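You operate a simulated robot arm through the tools that you are given. There is no shell and no other tool.

Carry out the task below with a simulated robot arm. There is one attempt and no reset: what you move stays moved.

JOB
Reset both score dials and game cards to 0; serve lever to blue.

It is judged by the outcome, as a careful person would: the job done as asked, and still so three seconds after it is handed in. It fails if anything else is knocked over, pushed out of place, dropped, spilled or broken.

ROBOT AND FRAMES
A 7-joint arm with a two-finger parallel gripper, fixed in place. Base frame: the origin is on the floor under the middle of its stand, x ahead of it, y to its left, z up. Units: m, rad, N and s.
It reaches about 1.247 m from its shoulder. Its first joint turns from -2.304 to 2.304 rad. Payload 3.91 kg.
The TCP is the grasp point between the finger pads, 0.03 m short of the fingertips. In the tool frame z runs along the fingers and y along their closing line. The gripper opens to 0.11 m. The fingers are 0.02 m wide and 0.01 m thick; the gripper's body (0.048 by 0.112 m) begins 0.055 m behind the TCP.
Orientation is told as [roll, pitch, yaw] about the base's x, y, z axes, in that order, counted from this pose: with the fingers straight down and closing along the base's y, the tool's x points along the base's -x, its y along +y and its z along -z.

CONTROLS
- The arm moves only by the tool drive_tool. Its argument "rows" is a list of rows, each a list of 3 entries, a list of its own where there are three numbers: the turn, a rotation vector about the base's x, y, z in rad, then the shift along the base's x, y, z in m, then the closure, from 0 (fully open) to 1 (shut). In form: [[[ax, ay, az], [tx, ty, tz], gripper], ...]. A call has 1 to 20 rows; each row is the pose to reach, as a shift and turn from the pose commanded when the call began. Each row takes 0.2 s and may step no farther than 0.05 m and 0.15 rad from the row before; otherwise, or with a gripper value out of range, the whole call is refused. A pose out of reach is approached as far as the arm can. The call stops where the force on the tool passes 50 N (or 10 N more than at its start, if that is more) or the arm is blocked; 0.2 s more then pass. Each finger travels about 0.108 m/s and halts on what it meets, pressing with about 43 N; the grip force reading is that of the motor and also rises with nothing between the fingers. The clock runs only during rows and for 0.2 s after the last one: add rows that repeat a pose to give the fingers time. It gives the time, the measured TCP pose, the force on the tool (base axes), the opening and the grip force at its end, in the units of the frame above (readings bear some noise), with the torque about the TCP (base axes, N m) and any sound that the robot's microphone picked up.
- Cameras (640 x 400 px; columns grow to the right, rows downward): "scene" is fixed at [0.4005, 0.651, 1.5655]; the picture's right is [0.02, 1.00, 0.00], its down [0.87, -0.02, -0.50] and it looks along [-0.50, 0.01, -0.87] (base axes); focal length 345 px, centre (320, 200). "wrist" rides on the gripper at [0.073, 0.017, -0.103] in the tool frame; the picture's right is [-0.23, 0.97, 0.00], its down [-0.76, -0.18, -0.62] and it looks along [-0.61, -0.14, 0.78] (tool axes); focal length 222 px, centre (320, 200). There is no depth. A picture from a camera that has moved, and an enlarged one, comes with that camera's place and axes in the base frame and with its lens.
- get_image(camera): a new picture of that camera. No time passes.
- close_up(camera, box): a new picture of the part [left, top, right, bottom] of that camera's present view, enlarged. No time passes.
- job_done(): hands the job in; it is judged then, once.

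Places have to be worked out from the pictures, the camera data and where the tool is seen. Open the gripper and draw the arm clear of the work before you hand the job in, unless the task says otherwise.

The tools are called as name(argument=value, ...) on one line, values as JSON. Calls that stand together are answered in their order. drive_tool: Moves the arm, as the interface text tells. Its arguments: {"type":"object","properties":{"rows":{"type":"array","items":{"type":"array"}}},"required":["rows"]} The other tools are called the same way: get_image (camera) takes a picture; close_up (camera, box) takes an enlarged picture of a part of a camera's view; job_done () hands the job in.

At the start:

```text
time_s: 0.0
tcp_pos: [0.0669, 0.4985, 1.1495]
ee_rot: [-0.001, 0.006, -0.001]
contact_force: [-0.6, 0.2, 0.3]
wrist_torque: [0.0, 0.0, -0.03]
opening: 0.11
grip_force: 0.1
```

scene: 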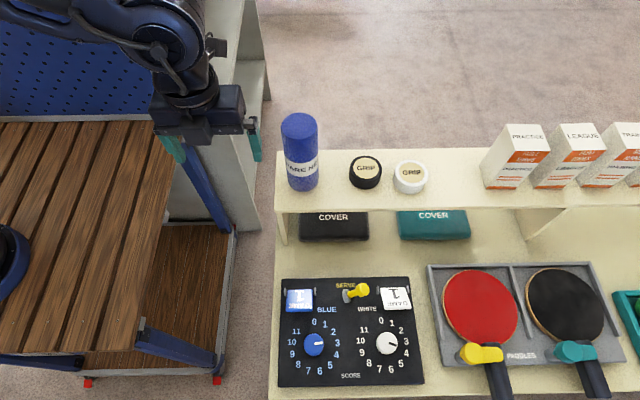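
wrist: 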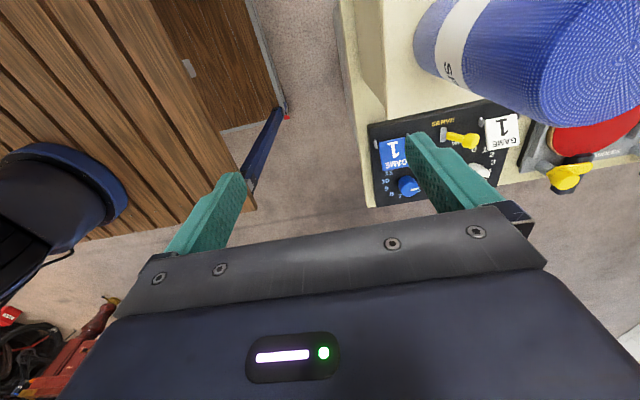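

I'll start by taking enlarged views of the scoreboard panel to understand the dials, cards and lever.

close_up(camera="scene", box=[270, 265, 430, 395])

close_up(camera="scene", box=[270, 270, 430, 320])

close_up(camera="wrist", box=[340, 90, 540, 215])

```text
3.08 times, centred on (350, 330) of scene
camera zoom: at [0.4005, 0.651, 1.5655], right [0.02, 1.0, 0.0], down [0.87, -0.02, -0.5], along [-0.5, 0.01, -0.87], focal length 1061 px, centre (228, -200)
```

zoom: 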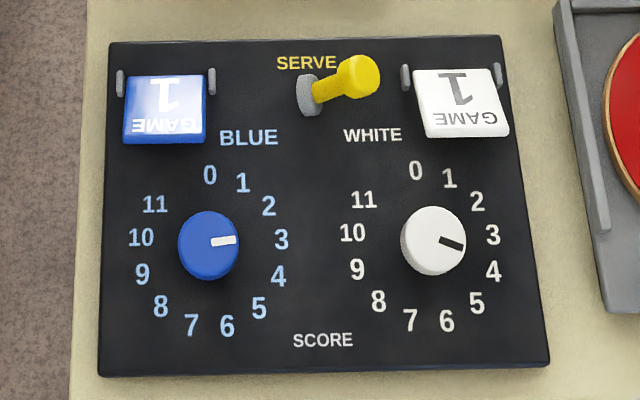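

```text
4.00 times, centred on (350, 295) of scene
camera zoom: at [0.4005, 0.651, 1.5655], right [0.02, 1.0, 0.0], down [0.87, -0.02, -0.5], along [-0.5, 0.01, -0.87], focal length 1379 px, centre (200, -180)
```

zoom: 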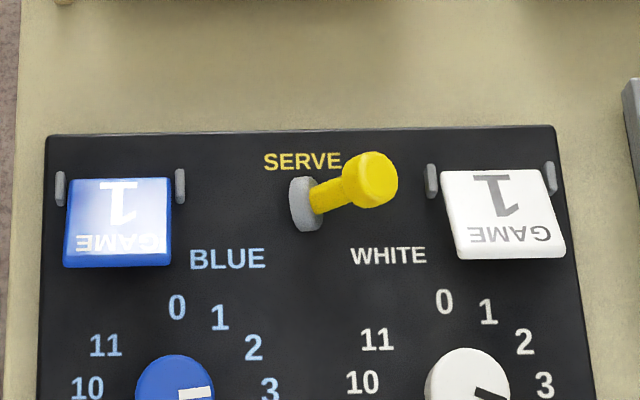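

```text
3.20 times, centred on (440, 152) of wrist
camera zoom: at [-0.0062, 0.5157, 1.2526], right [0.23, 0.97, 0.0], down [0.76, -0.18, 0.62], along [0.6, -0.14, -0.78], focal length 711 px, centre (-64, 352)
```

zoom: 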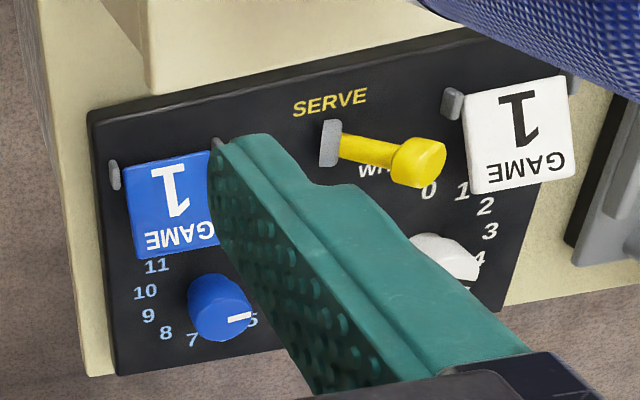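

The panel lies roughly flat (top about z 0.82), with knobs at about (0.31, 0.64) and (0.31, 0.78), and the lever tip at about (0.21, 0.74, 0.88) leaning to white. I move forward, away from the bottle on the shelf, and yaw so the wrist camera can inspect the cards.

drive_tool(rows=[[[0, 0, 0], [0.04, 0, 0], 0], [[0, 0, 0], [0.08, 0, 0], 0], [[0, 0, 0.14], [0.11, 0, 0], 0], [[0, 0, 0.28], [0.14, 0, 0], 0], [[0, 0, 0.42], [0.16, 0, 0], 0], [[0, 0, 0.56], [0.17, 0, 0], 0], [[0, 0, 0.7], [0.18, 0, 0], 0], [[0, 0, 0.84], [0.18, 0, 0], 0], [[0, 0, 0.98], [0.18, 0, 0], 0], [[0, 0, 1.12], [0.18, 0, 0], 0], [[0, 0, 1.26], [0.18, 0, 0], 0], [[0, 0, 1.4], [0.18, 0, 0], 0], [[0, 0, 1.5], [0.18, 0, 0], 0]])

```text
time_s: 2.8
tcp_pos: [0.2463, 0.4977, 1.1499]
ee_rot: [0.007, 0.002, 1.501]
contact_force: [0.0, 0.8, -0.2]
wrist_torque: [0.01, 0.03, 0.04]
opening: 0.1097
grip_force: 0.1
```

The move went as commanded. I look at both views now.

get_image(camera="wrist")

get_image(camera="scene")

```text
taken
camera wrist: at [0.2247, 0.4269, 1.2519], right [-0.96, 0.29, 0.0], down [0.23, 0.75, 0.62], along [0.18, 0.59, -0.78], focal length 222 px, centre (320, 200)
```

wrist: 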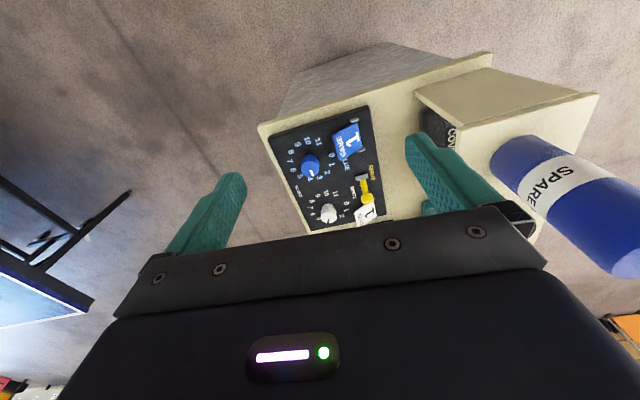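

```text
taken
```

scene: 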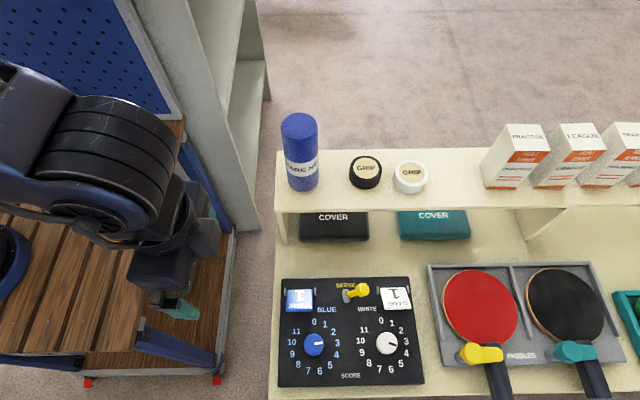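

I zoom into the wrist view of the panel to see the cards from the side.

close_up(camera="wrist", box=[260, 90, 420, 240])

```text
2.67 times, centred on (340, 165) of wrist
camera zoom: at [0.2247, 0.4269, 1.2519], right [-0.96, 0.29, 0.0], down [0.23, 0.75, 0.62], along [0.18, 0.59, -0.78], focal length 592 px, centre (267, 293)
```

zoom: 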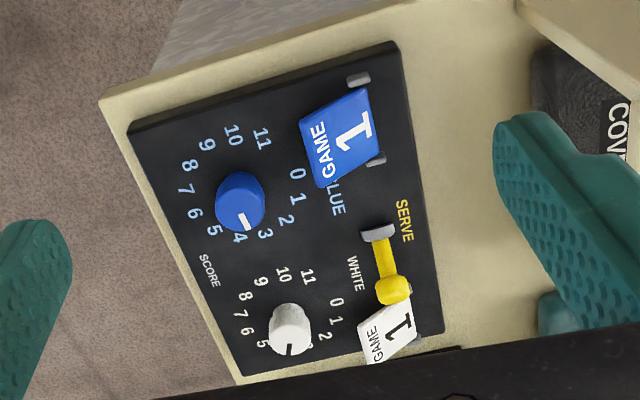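

The cards are hinged at the posts near x≈0.20 and lean toward +x with the free edge at about (0.25, z 0.86), showing the back face "1". They need swinging over to the -x side. I turn back to yaw 0 and move forward first.

drive_tool(rows=[[[0, 0, -0.14], [0.02, 0, 0], 0], [[0, 0, -0.28], [0.04, 0, 0], 0], [[0, 0, -0.42], [0.06, 0, 0], 0], [[0, 0, -0.56], [0.08, 0, 0], 0], [[0, 0, -0.7], [0.1, 0, 0], 0], [[0, 0, -0.84], [0.11, 0.01, 0], 0.3], [[0, 0, -0.98], [0.12, 0.02, 0], 0.6], [[0, 0, -1.12], [0.13, 0.03, 0], 0.8], [[0, 0, -1.26], [0.13, 0.04, 0], 1], [[0, 0, -1.4], [0.13, 0.05, 0], 1], [[0, 0, -1.5], [0.13, 0.06, 0], 1]])

drive_tool(rows=[[[0, 0.1, 0], [0, 0.01, -0.02], 1], [[0, 0.2, 0], [0, 0.02, -0.04], 1], [[0, 0.3, 0], [0, 0.03, -0.06], 1], [[0, 0.4, 0], [0, 0.04, -0.08], 1], [[0, 0.5, 0], [0, 0.05, -0.1], 1], [[0, 0.6, 0], [0, 0.055, -0.12], 1]])

get_image(camera="wrist")

get_image(camera="scene")

```text
time_s: 5.2
tcp_pos: [0.3765, 0.5587, 1.1472]
ee_rot: [0.001, 0.004, -0.003]
contact_force: [0.5, -0.4, -0.1]
wrist_torque: [-0.04, 0.01, 0.01]
opening: 0.0
grip_force: 38.4
```

```text
time_s: 6.6
tcp_pos: [0.3771, 0.6115, 1.0281]
ee_rot: [0.0, 0.606, 0.001]
contact_force: [0.2, 0.4, -0.1]
wrist_torque: [0.01, -0.03, -0.02]
opening: 0.0001
grip_force: 37.4
```

```text
taken
camera wrist: at [0.3763, 0.6299, 1.1535], right [0.19, 0.97, -0.13], down [0.98, -0.18, 0.08], along [0.05, -0.14, -0.99], focal length 222 px, centre (320, 200)
```

wrist: 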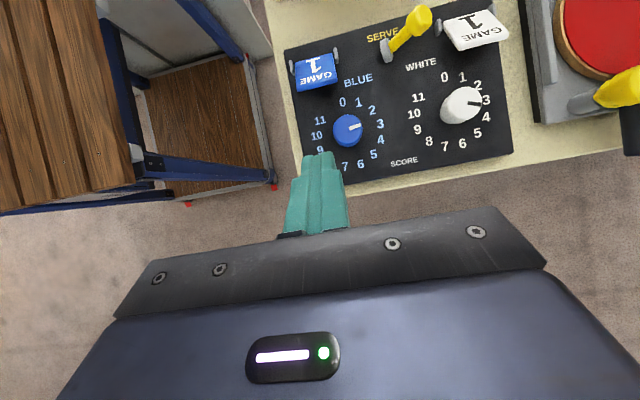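

```text
taken
```

scene: 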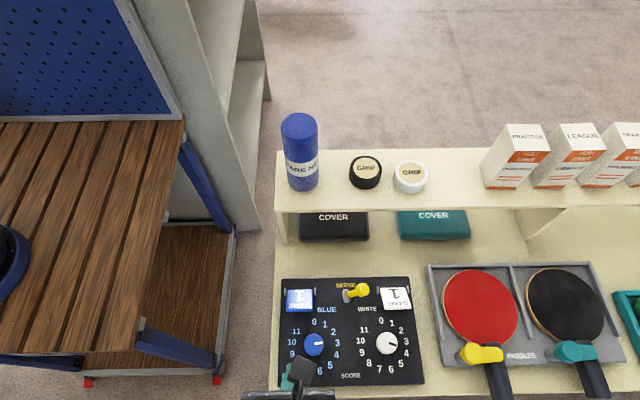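

Good overhead view. I zoom in on the panel in the wrist view to pin down card, lever and dial positions.

close_up(camera="wrist", box=[275, 0, 515, 190])

close_up(camera="wrist", box=[280, 30, 400, 180])

```text
2.11 times, centred on (395, 95) of wrist
camera zoom: at [0.3763, 0.6299, 1.1535], right [0.19, 0.97, -0.13], down [0.98, -0.18, 0.08], along [0.05, -0.14, -0.99], focal length 468 px, centre (162, 421)
```

zoom: 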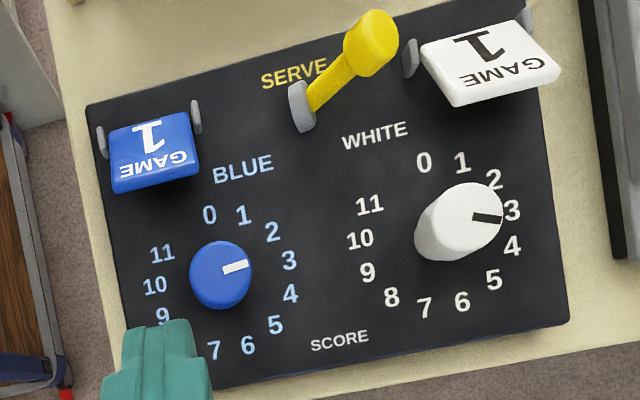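

```text
2.67 times, centred on (340, 105) of wrist
camera zoom: at [0.3763, 0.6299, 1.1535], right [0.19, 0.97, -0.13], down [0.98, -0.18, 0.08], along [0.05, -0.14, -0.99], focal length 592 px, centre (267, 453)
```

zoom: 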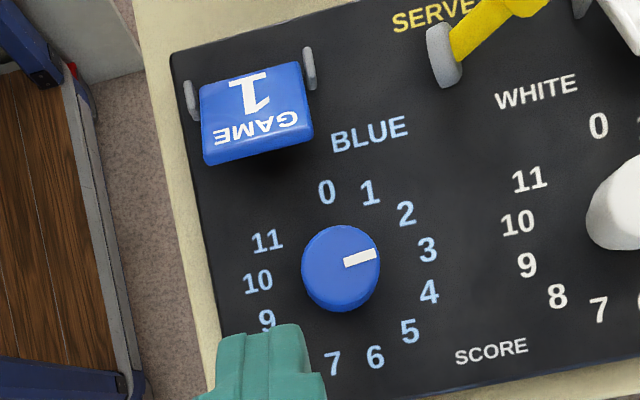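

The blue card's free edge is near (0.25, 0.612, 0.86), with the knob tops at about z 0.857. With the closed fingers tilted toward -x, I descend to just in front of and below the blue card's free edge.

drive_tool(rows=[[[0, 0, 0], [-0.025, 0, -0.04], 1], [[0, 0, 0], [-0.05, 0, -0.08], 1], [[0, 0, 0], [-0.07, 0, -0.115], 1], [[0, 0, 0], [-0.082, 0, -0.14], 1], [[0, 0, 0], [-0.09, 0, -0.158], 1], [[0, 0, 0], [-0.09, 0, -0.158], 1]])

get_image(camera="wrist")

close_up(camera="scene", box=[270, 265, 430, 395])

```text
time_s: 8.0
tcp_pos: [0.2855, 0.6117, 0.8683]
ee_rot: [0.0, 0.605, 0.0]
contact_force: [0.5, -0.1, 0.0]
wrist_torque: [0.0, -0.01, -0.02]
opening: 0.0
grip_force: 37.2
```

```text
taken
camera wrist: at [0.2843, 0.6291, 0.9948], right [0.19, 0.97, -0.13], down [0.98, -0.18, 0.08], along [0.05, -0.14, -0.99], focal length 222 px, centre (320, 200)
```

wrist: 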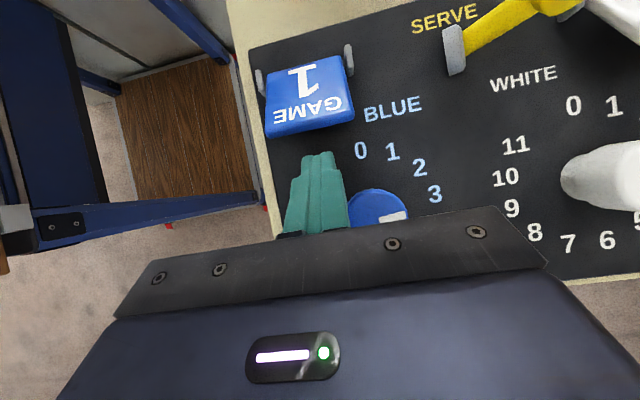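

```text
3.08 times, centred on (350, 330) of scene
camera zoom: at [0.4005, 0.651, 1.5655], right [0.02, 1.0, 0.0], down [0.87, -0.02, -0.5], along [-0.5, 0.01, -0.87], focal length 1061 px, centre (228, -200)
```

zoom: 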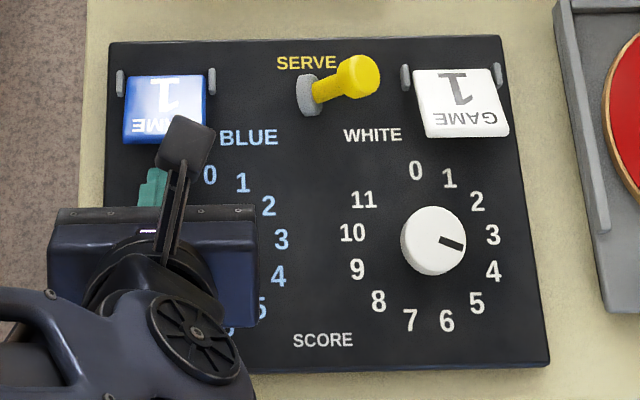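

The fingertip sits just in front of the card's free edge, with no contact. I now push it under the edge and up along the hinge arc until the card is near vertical, then check.

drive_tool(rows=[[[0, 0, 0], [-0.01, 0, 0.002], 1], [[0, 0, 0], [-0.019, 0, 0.006], 1], [[0, 0, 0], [-0.024, 0, 0.012], 1], [[0, 0, 0], [-0.028, 0, 0.017], 1], [[0, 0, 0], [-0.033, 0, 0.022], 1], [[0, 0, 0], [-0.038, 0, 0.027], 1], [[0, 0, 0], [-0.044, 0, 0.03], 1]])

get_image(camera="wrist")

close_up(camera="scene", box=[270, 265, 370, 345])

```text
time_s: 9.6
tcp_pos: [0.2404, 0.6122, 0.9012]
ee_rot: [-0.001, 0.607, 0.0]
contact_force: [0.1, -0.3, -0.5]
wrist_torque: [0.0, -0.02, 0.01]
opening: 0.0
grip_force: 38.0
```

```text
taken
camera wrist: at [0.2394, 0.6298, 1.0267], right [0.19, 0.97, -0.13], down [0.98, -0.18, 0.08], along [0.05, -0.14, -0.99], focal length 222 px, centre (320, 200)
```

wrist: 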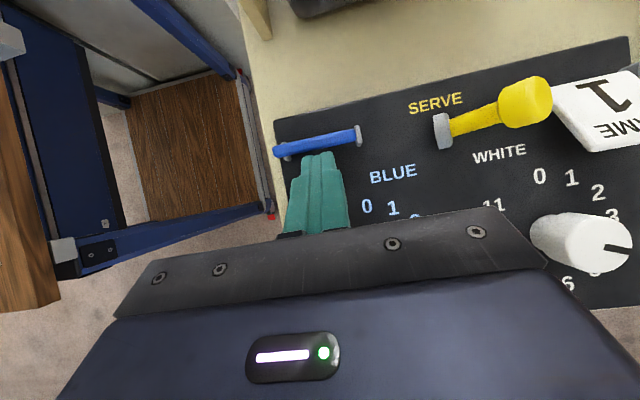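

```text
5.00 times, centred on (320, 305) of scene
camera zoom: at [0.4005, 0.651, 1.5655], right [0.02, 1.0, 0.0], down [0.87, -0.02, -0.5], along [-0.5, 0.01, -0.87], focal length 1724 px, centre (320, -325)
```

zoom: 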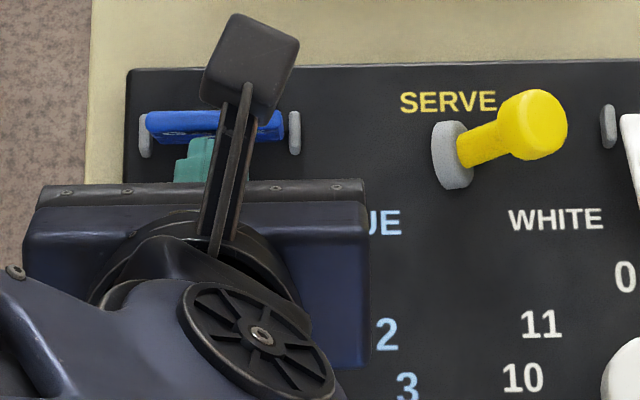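

The blue card is now close to vertical. I keep pushing toward -x past the top so that it goes over to its other rest side.

drive_tool(rows=[[[0, 0, 0], [-0.006, 0, 0.001], 1], [[0, 0, 0], [-0.012, 0, 0.001], 1], [[0, 0, 0], [-0.018, 0, 0], 1], [[0, 0, 0], [-0.024, 0, -0.001], 1], [[0, 0, 0], [-0.03, 0, -0.002], 1], [[0, 0, 0], [-0.036, 0, -0.004], 1]])

get_image(camera="wrist")

close_up(camera="scene", box=[270, 265, 370, 345])

```text
time_s: 11.0
tcp_pos: [0.2044, 0.6129, 0.8968]
ee_rot: [-0.002, 0.606, -0.001]
contact_force: [0.1, 0.2, -0.6]
wrist_torque: [-0.01, -0.02, -0.01]
opening: 0.0
grip_force: 37.6
```

```text
taken
camera wrist: at [0.2037, 0.6302, 1.0223], right [0.19, 0.97, -0.13], down [0.98, -0.18, 0.08], along [0.05, -0.14, -0.99], focal length 222 px, centre (320, 200)
```

wrist: 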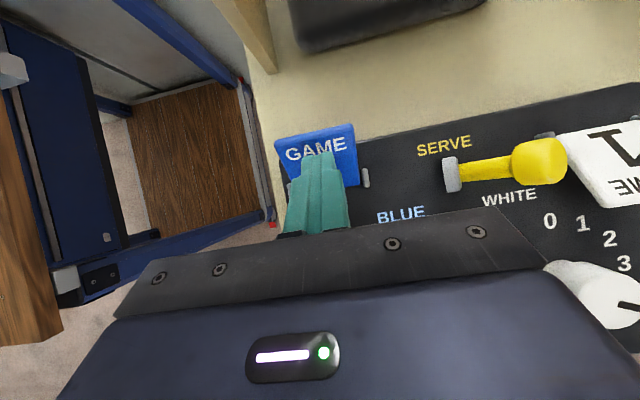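

```text
5.00 times, centred on (320, 305) of scene
camera zoom: at [0.4005, 0.651, 1.5655], right [0.02, 1.0, 0.0], down [0.87, -0.02, -0.5], along [-0.5, 0.01, -0.87], focal length 1724 px, centre (320, -325)
```

zoom: 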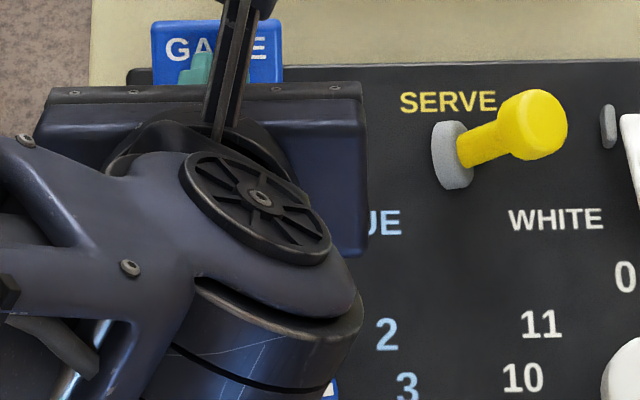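

The card went over and now shows its "GAME" front face. I back away up and toward +x to see where it rests.

drive_tool(rows=[[[0, 0, 0], [0.02, 0, 0.025], 1], [[0, 0, 0], [0.05, 0, 0.06], 1], [[0, 0, 0], [0.085, 0.01, 0.09], 1], [[0, 0, 0], [0.12, 0.03, 0.11], 1], [[0, 0, 0], [0.14, 0.06, 0.11], 1]])

get_image(camera="wrist")

get_image(camera="scene")

```text
time_s: 12.2
tcp_pos: [0.3482, 0.6721, 1.008]
ee_rot: [0.0, 0.605, -0.001]
contact_force: [0.1, -0.1, 0.8]
wrist_torque: [0.04, 0.01, 0.0]
opening: 0.0
grip_force: 38.1
```

```text
taken
camera wrist: at [0.3462, 0.6892, 1.1336], right [0.19, 0.97, -0.13], down [0.98, -0.18, 0.08], along [0.06, -0.14, -0.99], focal length 222 px, centre (320, 200)
```

wrist: 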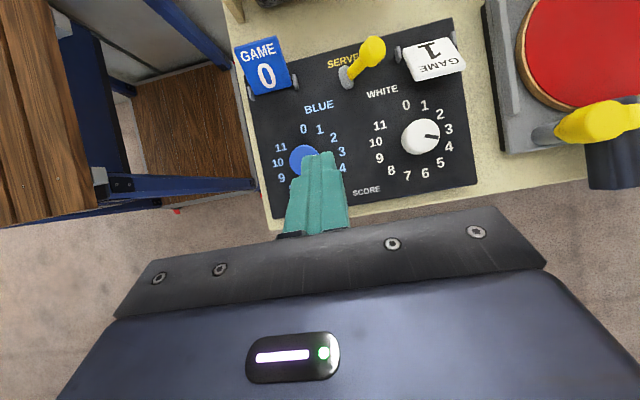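

```text
taken
```

scene: 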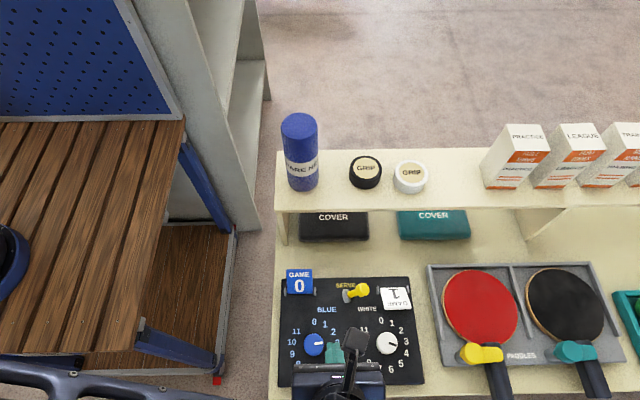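

Blue card now reads "GAME 0". The white card's free edge is at about (0.251, 0.809), so I go to the same start position in front of it.

drive_tool(rows=[[[0, 0, 0], [0, 0.045, 0], 1], [[0, 0, 0], [0, 0.09, 0], 1], [[0, 0, 0], [0, 0.137, 0], 1], [[0, 0, 0], [-0.02, 0.137, -0.043], 1], [[0, 0, 0], [-0.04, 0.137, -0.085], 1], [[0, 0, 0], [-0.053, 0.137, -0.118], 1], [[0, 0, 0], [-0.063, 0.137, -0.14], 1], [[0, 0, 0], [-0.063, 0.137, -0.14], 1]])

get_image(camera="wrist")

get_image(camera="scene")

```text
time_s: 14.0
tcp_pos: [0.2827, 0.8096, 0.8674]
ee_rot: [-0.002, 0.605, 0.0]
contact_force: [-0.3, 0.3, 0.6]
wrist_torque: [-0.02, -0.02, -0.02]
opening: 0.0
grip_force: 37.3
```

```text
taken
camera wrist: at [0.2814, 0.826, 0.9922], right [0.19, 0.97, -0.13], down [0.98, -0.18, 0.08], along [0.05, -0.14, -0.99], focal length 222 px, centre (320, 200)
```

wrist: 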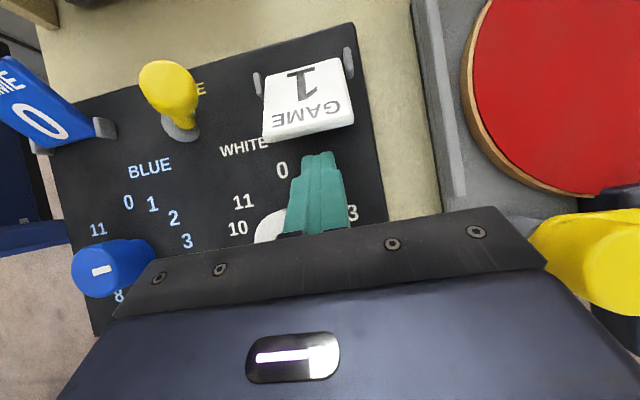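

```text
taken
```

scene: 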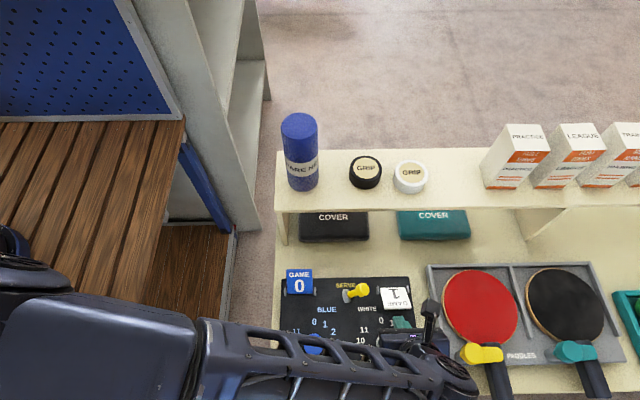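

Positioned the same way relative to the white card, with no contact. I run the same lift-and-push-over arc that worked for the blue one.

drive_tool(rows=[[[0, 0, 0], [-0.008, 0, 0.002], 1], [[0, 0, 0], [-0.017, 0, 0.006], 1], [[0, 0, 0], [-0.022, 0, 0.012], 1], [[0, 0, 0], [-0.026, 0, 0.017], 1], [[0, 0, 0], [-0.031, 0, 0.022], 1], [[0, 0, 0], [-0.036, 0, 0.027], 1], [[0, 0, 0], [-0.042, 0, 0.031], 1], [[0, 0, 0], [-0.048, 0, 0.032], 1], [[0, 0, 0], [-0.054, 0, 0.032], 1], [[0, 0, 0], [-0.06, 0, 0.031], 1], [[0, 0, 0], [-0.066, 0, 0.03], 1], [[0, 0, 0], [-0.072, 0, 0.029], 1], [[0, 0, 0], [-0.078, 0, 0.028], 1]])

get_image(camera="wrist")

```text
time_s: 16.8
tcp_pos: [0.2034, 0.8089, 0.8951]
ee_rot: [0.0, 0.606, 0.0]
contact_force: [-0.3, -0.2, 0.0]
wrist_torque: [0.02, -0.01, 0.0]
opening: 0.0
grip_force: 37.7
```

```text
taken
camera wrist: at [0.2029, 0.8265, 1.0205], right [0.19, 0.97, -0.13], down [0.98, -0.18, 0.08], along [0.05, -0.14, -0.99], focal length 222 px, centre (320, 200)
```

wrist: 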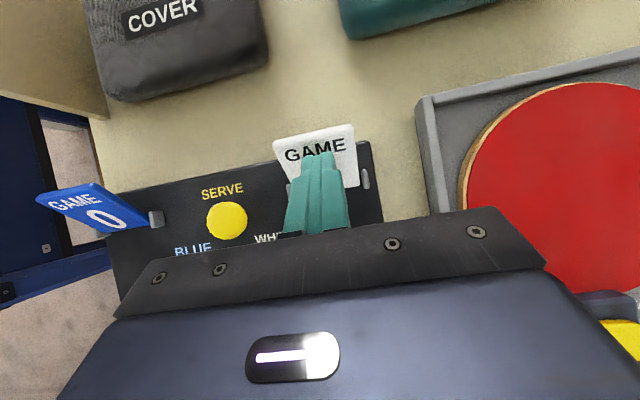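

The white card has gone over too. I retreat slightly up and +x and check that it rests on "0".

drive_tool(rows=[[[0, 0, 0], [0.02, 0, 0.025], 1], [[0, 0, 0], [0.05, 0, 0.06], 1], [[0, 0, 0], [0.08, -0.02, 0.09], 1], [[0, 0, 0], [0.1, -0.041, 0.11], 1]])

get_image(camera="wrist")

close_up(camera="wrist", box=[220, 20, 420, 160])

get_image(camera="scene")

```text
time_s: 17.8
tcp_pos: [0.3049, 0.7697, 1.0046]
ee_rot: [0.001, 0.605, -0.001]
contact_force: [-0.1, -0.3, -0.2]
wrist_torque: [0.0, -0.01, 0.02]
opening: 0.0003
grip_force: 37.6
```

```text
taken
camera wrist: at [0.3042, 0.7875, 1.1304], right [0.19, 0.97, -0.13], down [0.98, -0.18, 0.08], along [0.05, -0.14, -0.99], focal length 222 px, centre (320, 200)
```

wrist: 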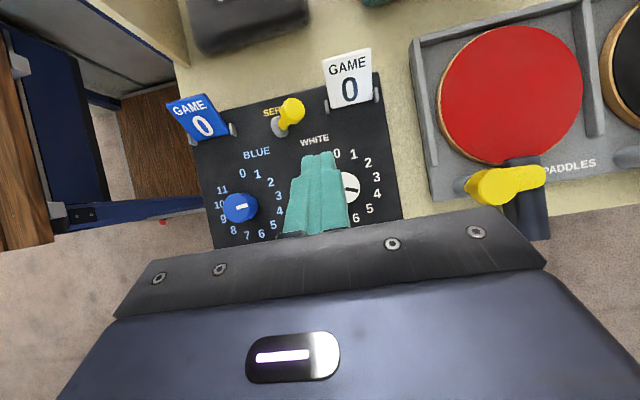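

```text
2.86 times, centred on (320, 90) of wrist
camera zoom: at [0.3042, 0.7875, 1.1304], right [0.19, 0.97, -0.13], down [0.98, -0.18, 0.08], along [0.05, -0.14, -0.99], focal length 635 px, centre (320, 514)
```

zoom: 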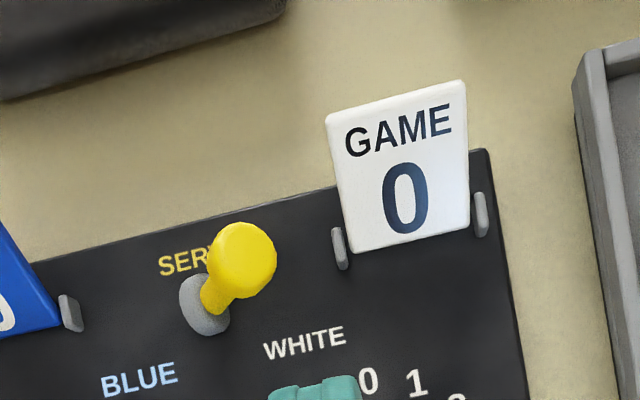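

```text
taken
```

scene: 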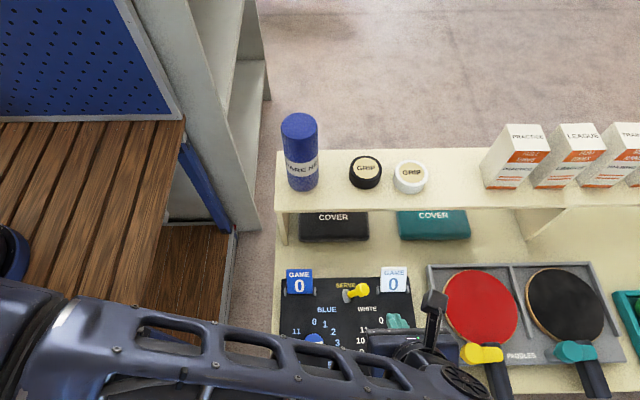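

Both cards read "GAME 0". Next is the lever, whose head is at about (0.213, 0.741, 0.878). I lower the closed fingers on its white (+y) side.

drive_tool(rows=[[[0, 0, 0], [-0.025, -0.001, -0.036], 1], [[0, 0, 0], [-0.05, -0.002, -0.07], 1], [[0, 0, 0], [-0.067, -0.002, -0.092], 1], [[0, 0, 0], [-0.082, -0.002, -0.111], 1], [[0, 0, 0], [-0.082, -0.002, -0.111], 1]])

get_image(camera="wrist")

close_up(camera="scene", box=[270, 265, 430, 395])

```text
time_s: 19.0
tcp_pos: [0.2224, 0.7672, 0.8914]
ee_rot: [-0.002, 0.605, 0.0]
contact_force: [-0.1, -0.4, 0.8]
wrist_torque: [-0.03, 0.0, 0.02]
opening: 0.0
grip_force: 37.3
```

```text
taken
camera wrist: at [0.2206, 0.7846, 1.0181], right [0.19, 0.97, -0.13], down [0.98, -0.18, 0.08], along [0.05, -0.14, -0.99], focal length 222 px, centre (320, 200)
```

wrist: 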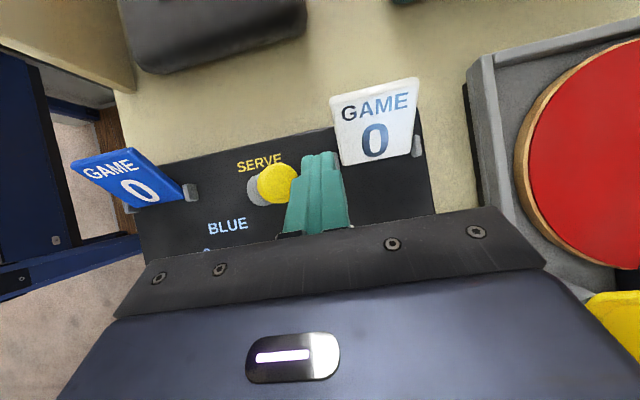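

```text
3.08 times, centred on (350, 330) of scene
camera zoom: at [0.4005, 0.651, 1.5655], right [0.02, 1.0, 0.0], down [0.87, -0.02, -0.5], along [-0.5, 0.01, -0.87], focal length 1061 px, centre (228, -200)
```

zoom: 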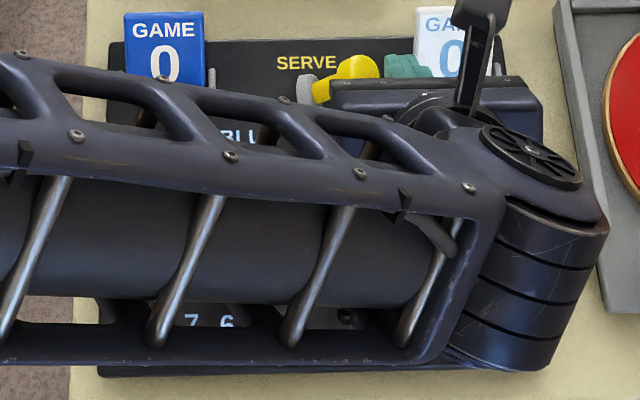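

The finger is right beside the lever head on its white side. I push it steadily toward -y.

drive_tool(rows=[[[0, 0, 0], [0, -0.008, 0], 1], [[0, 0, 0], [0, -0.016, 0], 1], [[0, 0, 0], [0, -0.024, 0.002], 1], [[0, 0, 0], [0, -0.032, 0.003], 1], [[0, 0, 0], [0, -0.04, 0.004], 1], [[0, 0, 0], [0, -0.048, 0.004], 1], [[0, 0, 0], [0, -0.056, 0.003], 1], [[0, 0, 0], [0, -0.062, 0.002], 1]])

get_image(camera="wrist")

close_up(camera="scene", box=[270, 265, 430, 395])

```text
time_s: 20.8
tcp_pos: [0.2221, 0.7061, 0.896]
ee_rot: [0.001, 0.606, 0.002]
contact_force: [-0.6, 15.4, 1.5]
wrist_torque: [0.4, -0.02, -0.12]
opening: 0.0
grip_force: 37.8
```

```text
taken
camera wrist: at [0.2213, 0.7232, 1.0223], right [0.19, 0.97, -0.13], down [0.98, -0.18, 0.08], along [0.05, -0.14, -0.99], focal length 222 px, centre (320, 200)
```

wrist: 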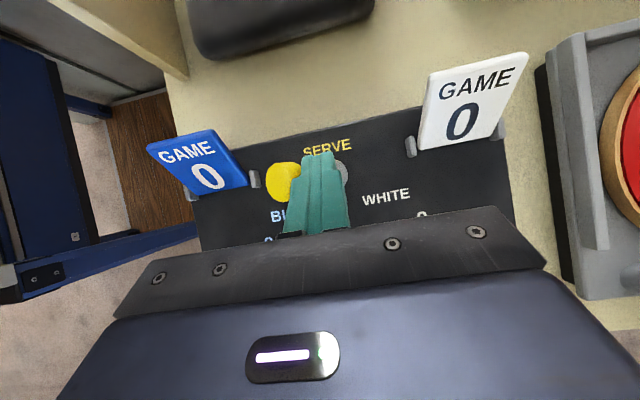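

```text
3.08 times, centred on (350, 330) of scene
camera zoom: at [0.4005, 0.651, 1.5655], right [0.02, 1.0, 0.0], down [0.87, -0.02, -0.5], along [-0.5, 0.01, -0.87], focal length 1061 px, centre (228, -200)
```

zoom: 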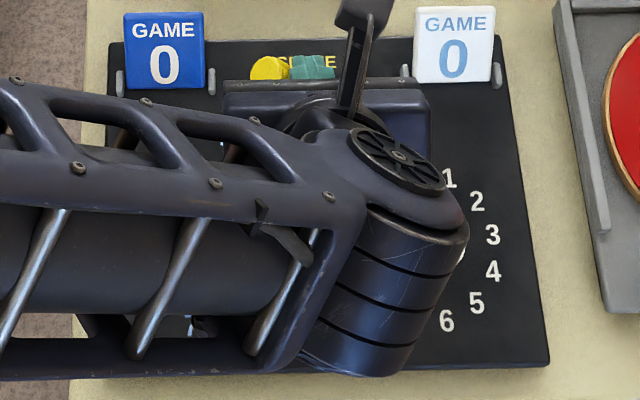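

The 15 N reading suggests the lever reached its end stop, with the head at about y 0.68, which mirrors its earlier position. I back off toward +y, then withdraw up along the finger axis.

drive_tool(rows=[[[0, 0, 0], [0, 0.006, 0], 1], [[0, 0, 0], [0.003, 0.012, 0.004], 1], [[0, 0, 0], [0.025, 0.014, 0.036], 1], [[0, 0, 0], [0.055, 0.014, 0.075], 1], [[0, 0, 0], [0.09, 0.0, 0.105], 1], [[0, 0, 0], [0.12, -0.03, 0.12], 1]])

get_image(camera="wrist")

get_image(camera="scene")

```text
time_s: 22.2
tcp_pos: [0.3395, 0.6748, 1.0155]
ee_rot: [-0.001, 0.605, -0.001]
contact_force: [-0.5, -0.3, -1.4]
wrist_torque: [-0.03, 0.01, 0.01]
opening: 0.0
grip_force: 37.8
```

```text
taken
camera wrist: at [0.3392, 0.693, 1.1409], right [0.19, 0.97, -0.13], down [0.98, -0.18, 0.08], along [0.05, -0.14, -0.99], focal length 222 px, centre (320, 200)
```

wrist: 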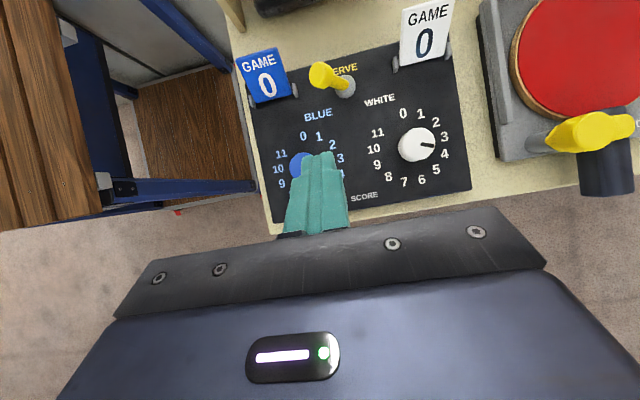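

```text
taken
```

scene: 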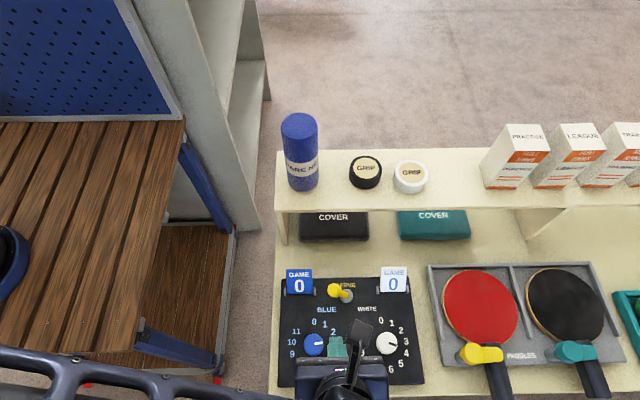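

The lever now leans to BLUE. Next I straighten the gripper to vertical, half open it, and go above the blue knob at about (0.311, 0.643).

drive_tool(rows=[[[0, -0.12, 0], [-0.006, -0.006, 0], 0.8], [[0, -0.24, 0], [-0.012, -0.012, 0], 0.6], [[0, -0.36, 0], [-0.018, -0.018, -0.01], 0.4], [[0, -0.48, 0], [-0.024, -0.026, -0.03], 0.35], [[0, -0.605, 0], [-0.0285, -0.032, -0.05], 0.35], [[0, -0.605, 0], [-0.0285, -0.032, -0.06], 0.35]])

get_image(camera="wrist")

close_up(camera="scene", box=[270, 265, 430, 395])

```text
time_s: 23.6
tcp_pos: [0.3135, 0.6442, 0.9554]
ee_rot: [0.001, -0.001, 0.001]
contact_force: [0.6, -0.1, 0.5]
wrist_torque: [0.0, -0.02, -0.02]
opening: 0.0718
grip_force: 0.0
```

```text
taken
camera wrist: at [0.241, 0.6605, 1.0577], right [0.23, 0.97, 0.0], down [0.76, -0.18, 0.62], along [0.61, -0.14, -0.78], focal length 222 px, centre (320, 200)
```

wrist: 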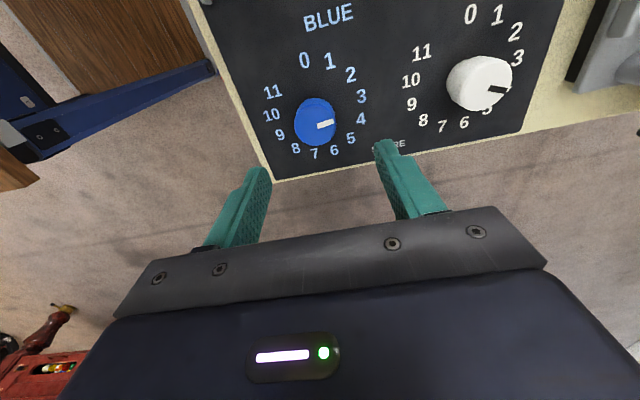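

```text
3.08 times, centred on (350, 330) of scene
camera zoom: at [0.4005, 0.651, 1.5655], right [0.02, 1.0, 0.0], down [0.87, -0.02, -0.5], along [-0.5, 0.01, -0.87], focal length 1061 px, centre (228, -200)
```

zoom: 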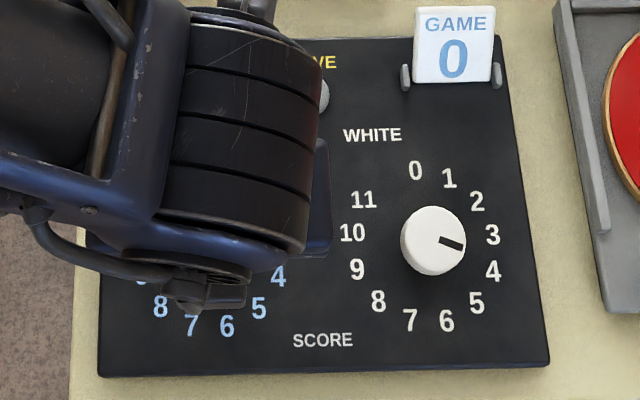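

I zoom the wrist view to refine the knobs' centres and pointer angles.

close_up(camera="wrist", box=[240, 40, 400, 190])

close_up(camera="wrist", box=[390, 0, 550, 150])

```text
2.67 times, centred on (320, 115) of wrist
camera zoom: at [0.241, 0.6605, 1.0577], right [0.23, 0.97, 0.0], down [0.76, -0.18, 0.62], along [0.61, -0.14, -0.78], focal length 592 px, centre (320, 427)
```

zoom: 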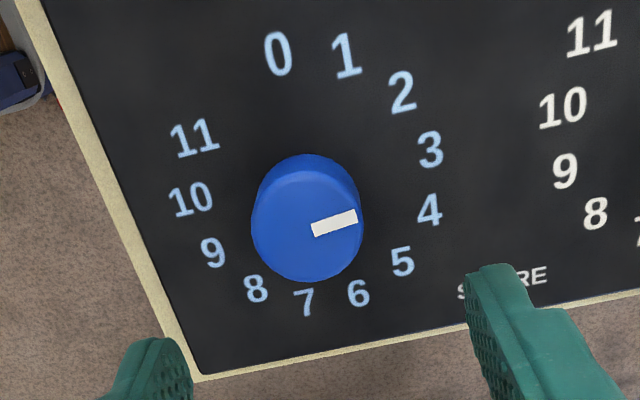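

```text
2.67 times, centred on (470, 75) of wrist
camera zoom: at [0.241, 0.6605, 1.0577], right [0.23, 0.97, 0.0], down [0.76, -0.18, 0.62], along [0.61, -0.14, -0.78], focal length 592 px, centre (-80, 533)
```

zoom: 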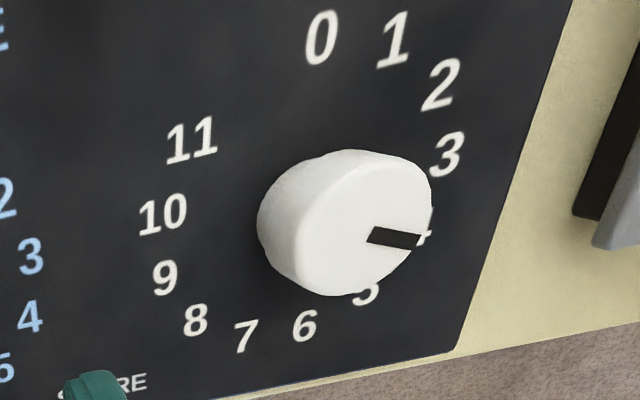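

The label ring fits a circle centred at (0.3115, 0.6415), radius 0.0475, with "0" pointing straight to -x and 28° per number. Blue sits at 3 (84° to turn back) and white at 4 (112°), with the white centre at about (0.3123, 0.7827). I descend over the blue knob.

drive_tool(rows=[[[0, 0, 0], [-0.001, -0.001, -0.03], 0.35], [[0, 0, 0], [-0.002, -0.0022, -0.06], 0.35], [[0, 0, 0], [-0.002, -0.0022, -0.08], 0.35], [[0, 0, 0], [-0.002, -0.0022, -0.0924], 0.35], [[0, 0, 0], [-0.002, -0.0022, -0.0924], 0.35]])

get_image(camera="wrist")

```text
time_s: 24.8
tcp_pos: [0.3109, 0.6416, 0.8623]
ee_rot: [-0.001, 0.001, -0.001]
contact_force: [0.9, 0.3, -0.4]
wrist_torque: [0.02, -0.05, 0.01]
opening: 0.0716
grip_force: 0.0
```

```text
taken
camera wrist: at [0.2378, 0.6586, 0.9653], right [0.23, 0.97, 0.0], down [0.76, -0.18, 0.62], along [0.61, -0.14, -0.78], focal length 222 px, centre (320, 200)
```

wrist: 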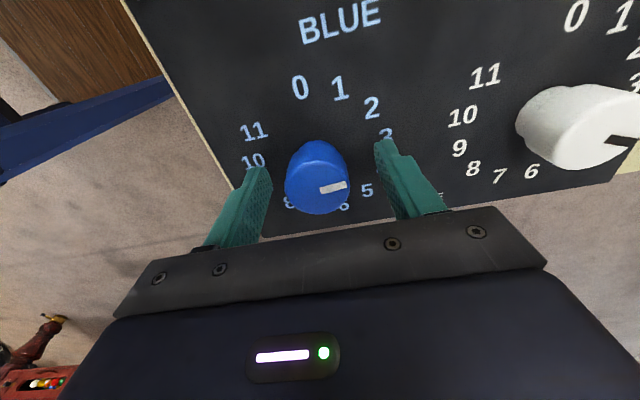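

The fingers straddle the blue knob. I close on it and check the side force for centring.

drive_tool(rows=[[[0, 0, 0], [0, 0, 0], 0.6], [[0, 0, 0], [0, 0, 0], 0.8], [[0, 0, 0], [0, 0, 0], 1], [[0, 0, 0], [0, 0, 0], 1]])

```text
time_s: 25.8
tcp_pos: [0.3111, 0.6414, 0.8631]
ee_rot: [0.001, 0.0, 0.0]
contact_force: [4.5, -16.4, -0.1]
wrist_torque: [-0.23, -0.05, -0.01]
opening: 0.0371
grip_force: 43.1
```

Knob gripped (opening 0.037), with a -16 N side load in y that means the knob is slightly toward -y. I nudge the tool to relieve it before turning.

drive_tool(rows=[[[0, 0, 0], [0, -0.001, 0], 1], [[0, 0, 0], [0, -0.001, 0], 1]])

```text
time_s: 26.4
tcp_pos: [0.311, 0.6405, 0.8632]
ee_rot: [0.0, 0.003, -0.001]
contact_force: [-0.4, 4.0, -0.3]
wrist_torque: [0.33, -0.77, -0.02]
opening: 0.0371
grip_force: 43.5
```

Centred now. I begin turning counter-clockwise (+z) in small steps and watch the forces.

drive_tool(rows=[[[0, 0, 0.08], [0, 0, 0], 1], [[0, 0, 0.16], [0, 0, 0], 1], [[0, 0, 0.24], [0, 0, 0], 1], [[0, 0, 0.32], [0, 0, 0], 1], [[0, 0, 0.4], [0, 0, 0], 1]])

get_image(camera="wrist")

```text
time_s: 27.6
tcp_pos: [0.311, 0.6402, 0.8637]
ee_rot: [0.001, 0.0, 0.402]
contact_force: [-8.6, 9.4, -0.2]
wrist_torque: [0.18, 0.18, -0.02]
opening: 0.0371
grip_force: 43.7
```

```text
taken
camera wrist: at [0.2372, 0.6272, 0.9656], right [-0.17, 0.99, 0.0], down [0.77, 0.13, 0.62], along [0.61, 0.11, -0.78], focal length 222 px, centre (320, 200)
```

wrist: 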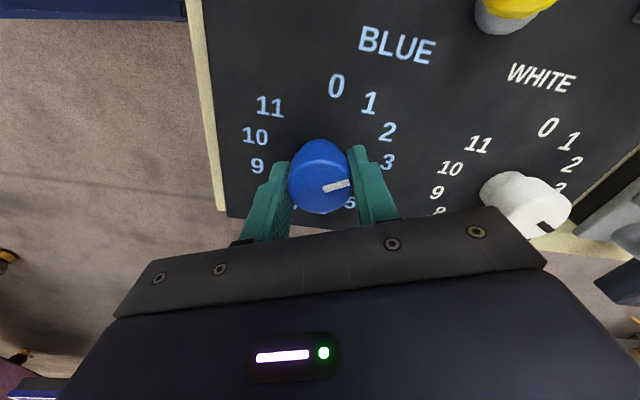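

The knob turns with the gripper. I continue with most of the remaining turn.

drive_tool(rows=[[[0, 0, 0.1], [-0.0003, 0.0004, 0], 1], [[0, 0, 0.2], [-0.0003, 0.0004, 0], 1], [[0, 0, 0.3], [-0.0003, 0.0004, 0], 1], [[0, 0, 0.4], [-0.0003, 0.0004, 0], 1], [[0, 0, 0.5], [-0.0003, 0.0004, 0], 1], [[0, 0, 0.6], [-0.0003, 0.0004, 0], 1]])

get_image(camera="wrist")

```text
time_s: 29.0
tcp_pos: [0.3107, 0.6406, 0.8622]
ee_rot: [0.003, 0.0, 1.001]
contact_force: [-8.4, 5.1, 1.0]
wrist_torque: [0.03, 0.3, 0.0]
opening: 0.0371
grip_force: 42.8
```

```text
taken
camera wrist: at [0.2583, 0.5879, 0.9657], right [-0.7, 0.72, 0.0], down [0.56, 0.54, 0.62], along [0.44, 0.44, -0.78], focal length 222 px, centre (320, 200)
```

wrist: 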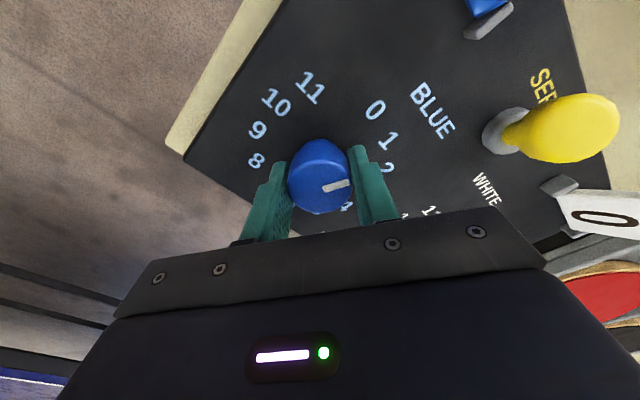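

Still tracking with small forces. I finish the last 0.466 rad to bring the pointer to 0.

drive_tool(rows=[[[0, 0, 0.1], [-0.0003, 0.0002, 0], 1], [[0, 0, 0.2], [-0.0003, 0.0002, 0], 1], [[0, 0, 0.3], [-0.0003, 0.0002, 0], 1], [[0, 0, 0.4], [-0.0003, 0.0002, 0], 1], [[0, 0, 0.466], [-0.0003, 0.0002, 0], 1], [[0, 0, 0.466], [-0.0003, 0.0002, 0], 1]])

get_image(camera="wrist")

close_up(camera="wrist", box=[260, 70, 420, 220])

```text
time_s: 30.4
tcp_pos: [0.3111, 0.6392, 0.8624]
ee_rot: [0.007, -0.004, 1.467]
contact_force: [-0.8, -10.0, 0.9]
wrist_torque: [-0.13, 0.14, -0.55]
opening: 0.0373
grip_force: 43.2
```

```text
taken
camera wrist: at [0.2872, 0.5697, 0.9655], right [-0.94, 0.33, 0.01], down [0.26, 0.74, 0.62], along [0.2, 0.59, -0.78], focal length 222 px, centre (320, 200)
```

wrist: 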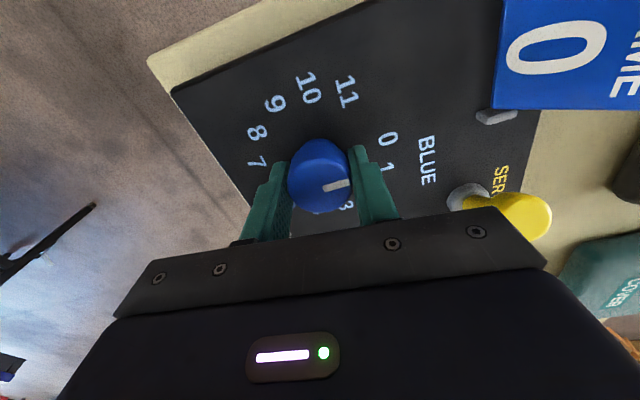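

```text
2.67 times, centred on (340, 145) of wrist
camera zoom: at [0.2872, 0.5697, 0.9655], right [-0.94, 0.33, 0.01], down [0.26, 0.74, 0.62], along [0.2, 0.59, -0.78], focal length 592 px, centre (267, 347)
```

zoom: 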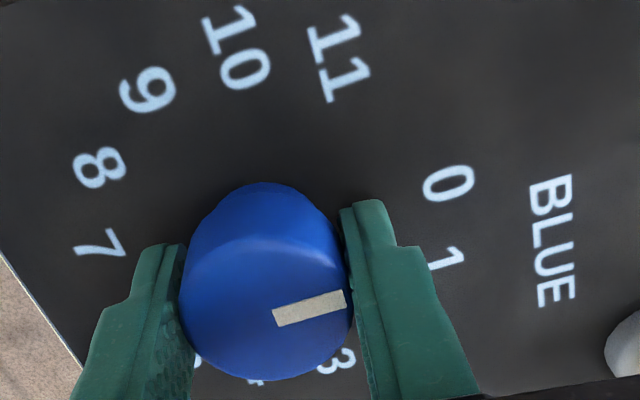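

The pointer now aims at "0" (computed within about 2°), and the -0.55 N·m torque suggests the knob reached its end stop. I release and rise to check.

drive_tool(rows=[[[0, 0, 0], [0, 0, 0], 0.7], [[0, 0, 0], [0, 0, 0], 0.4], [[0, 0, 0], [0, 0, 0], 0.35], [[0, 0, 0], [0, 0, 0.03], 0.35], [[0, 0, 0], [0, 0, 0.07], 0.35], [[0, 0, 0], [0, 0, 0.1], 0.35]])

get_image(camera="wrist")

close_up(camera="wrist", box=[240, 40, 440, 190])

```text
time_s: 31.8
tcp_pos: [0.3136, 0.6398, 0.9635]
ee_rot: [0.005, -0.004, 1.466]
contact_force: [-0.3, -0.5, 0.2]
wrist_torque: [-0.01, 0.08, 0.0]
opening: 0.0713
grip_force: 0.2
```

```text
taken
camera wrist: at [0.2885, 0.5698, 1.066], right [-0.94, 0.33, 0.01], down [0.26, 0.74, 0.62], along [0.2, 0.59, -0.78], focal length 222 px, centre (320, 200)
```

wrist: 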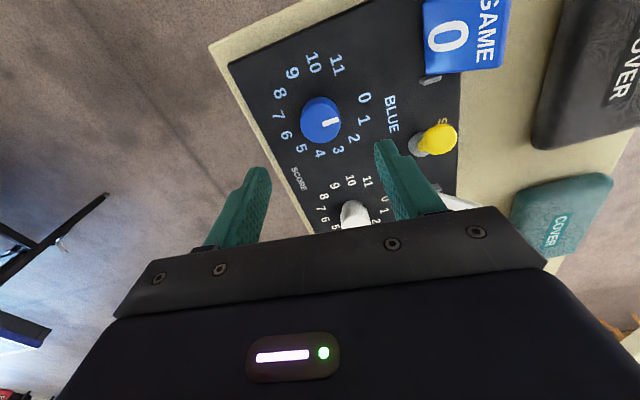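

```text
2.67 times, centred on (340, 115) of wrist
camera zoom: at [0.2885, 0.5698, 1.066], right [-0.94, 0.33, 0.01], down [0.26, 0.74, 0.62], along [0.2, 0.59, -0.78], focal length 592 px, centre (267, 427)
```

zoom: 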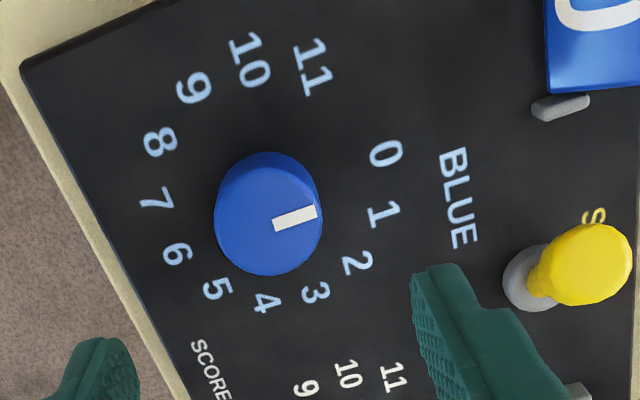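

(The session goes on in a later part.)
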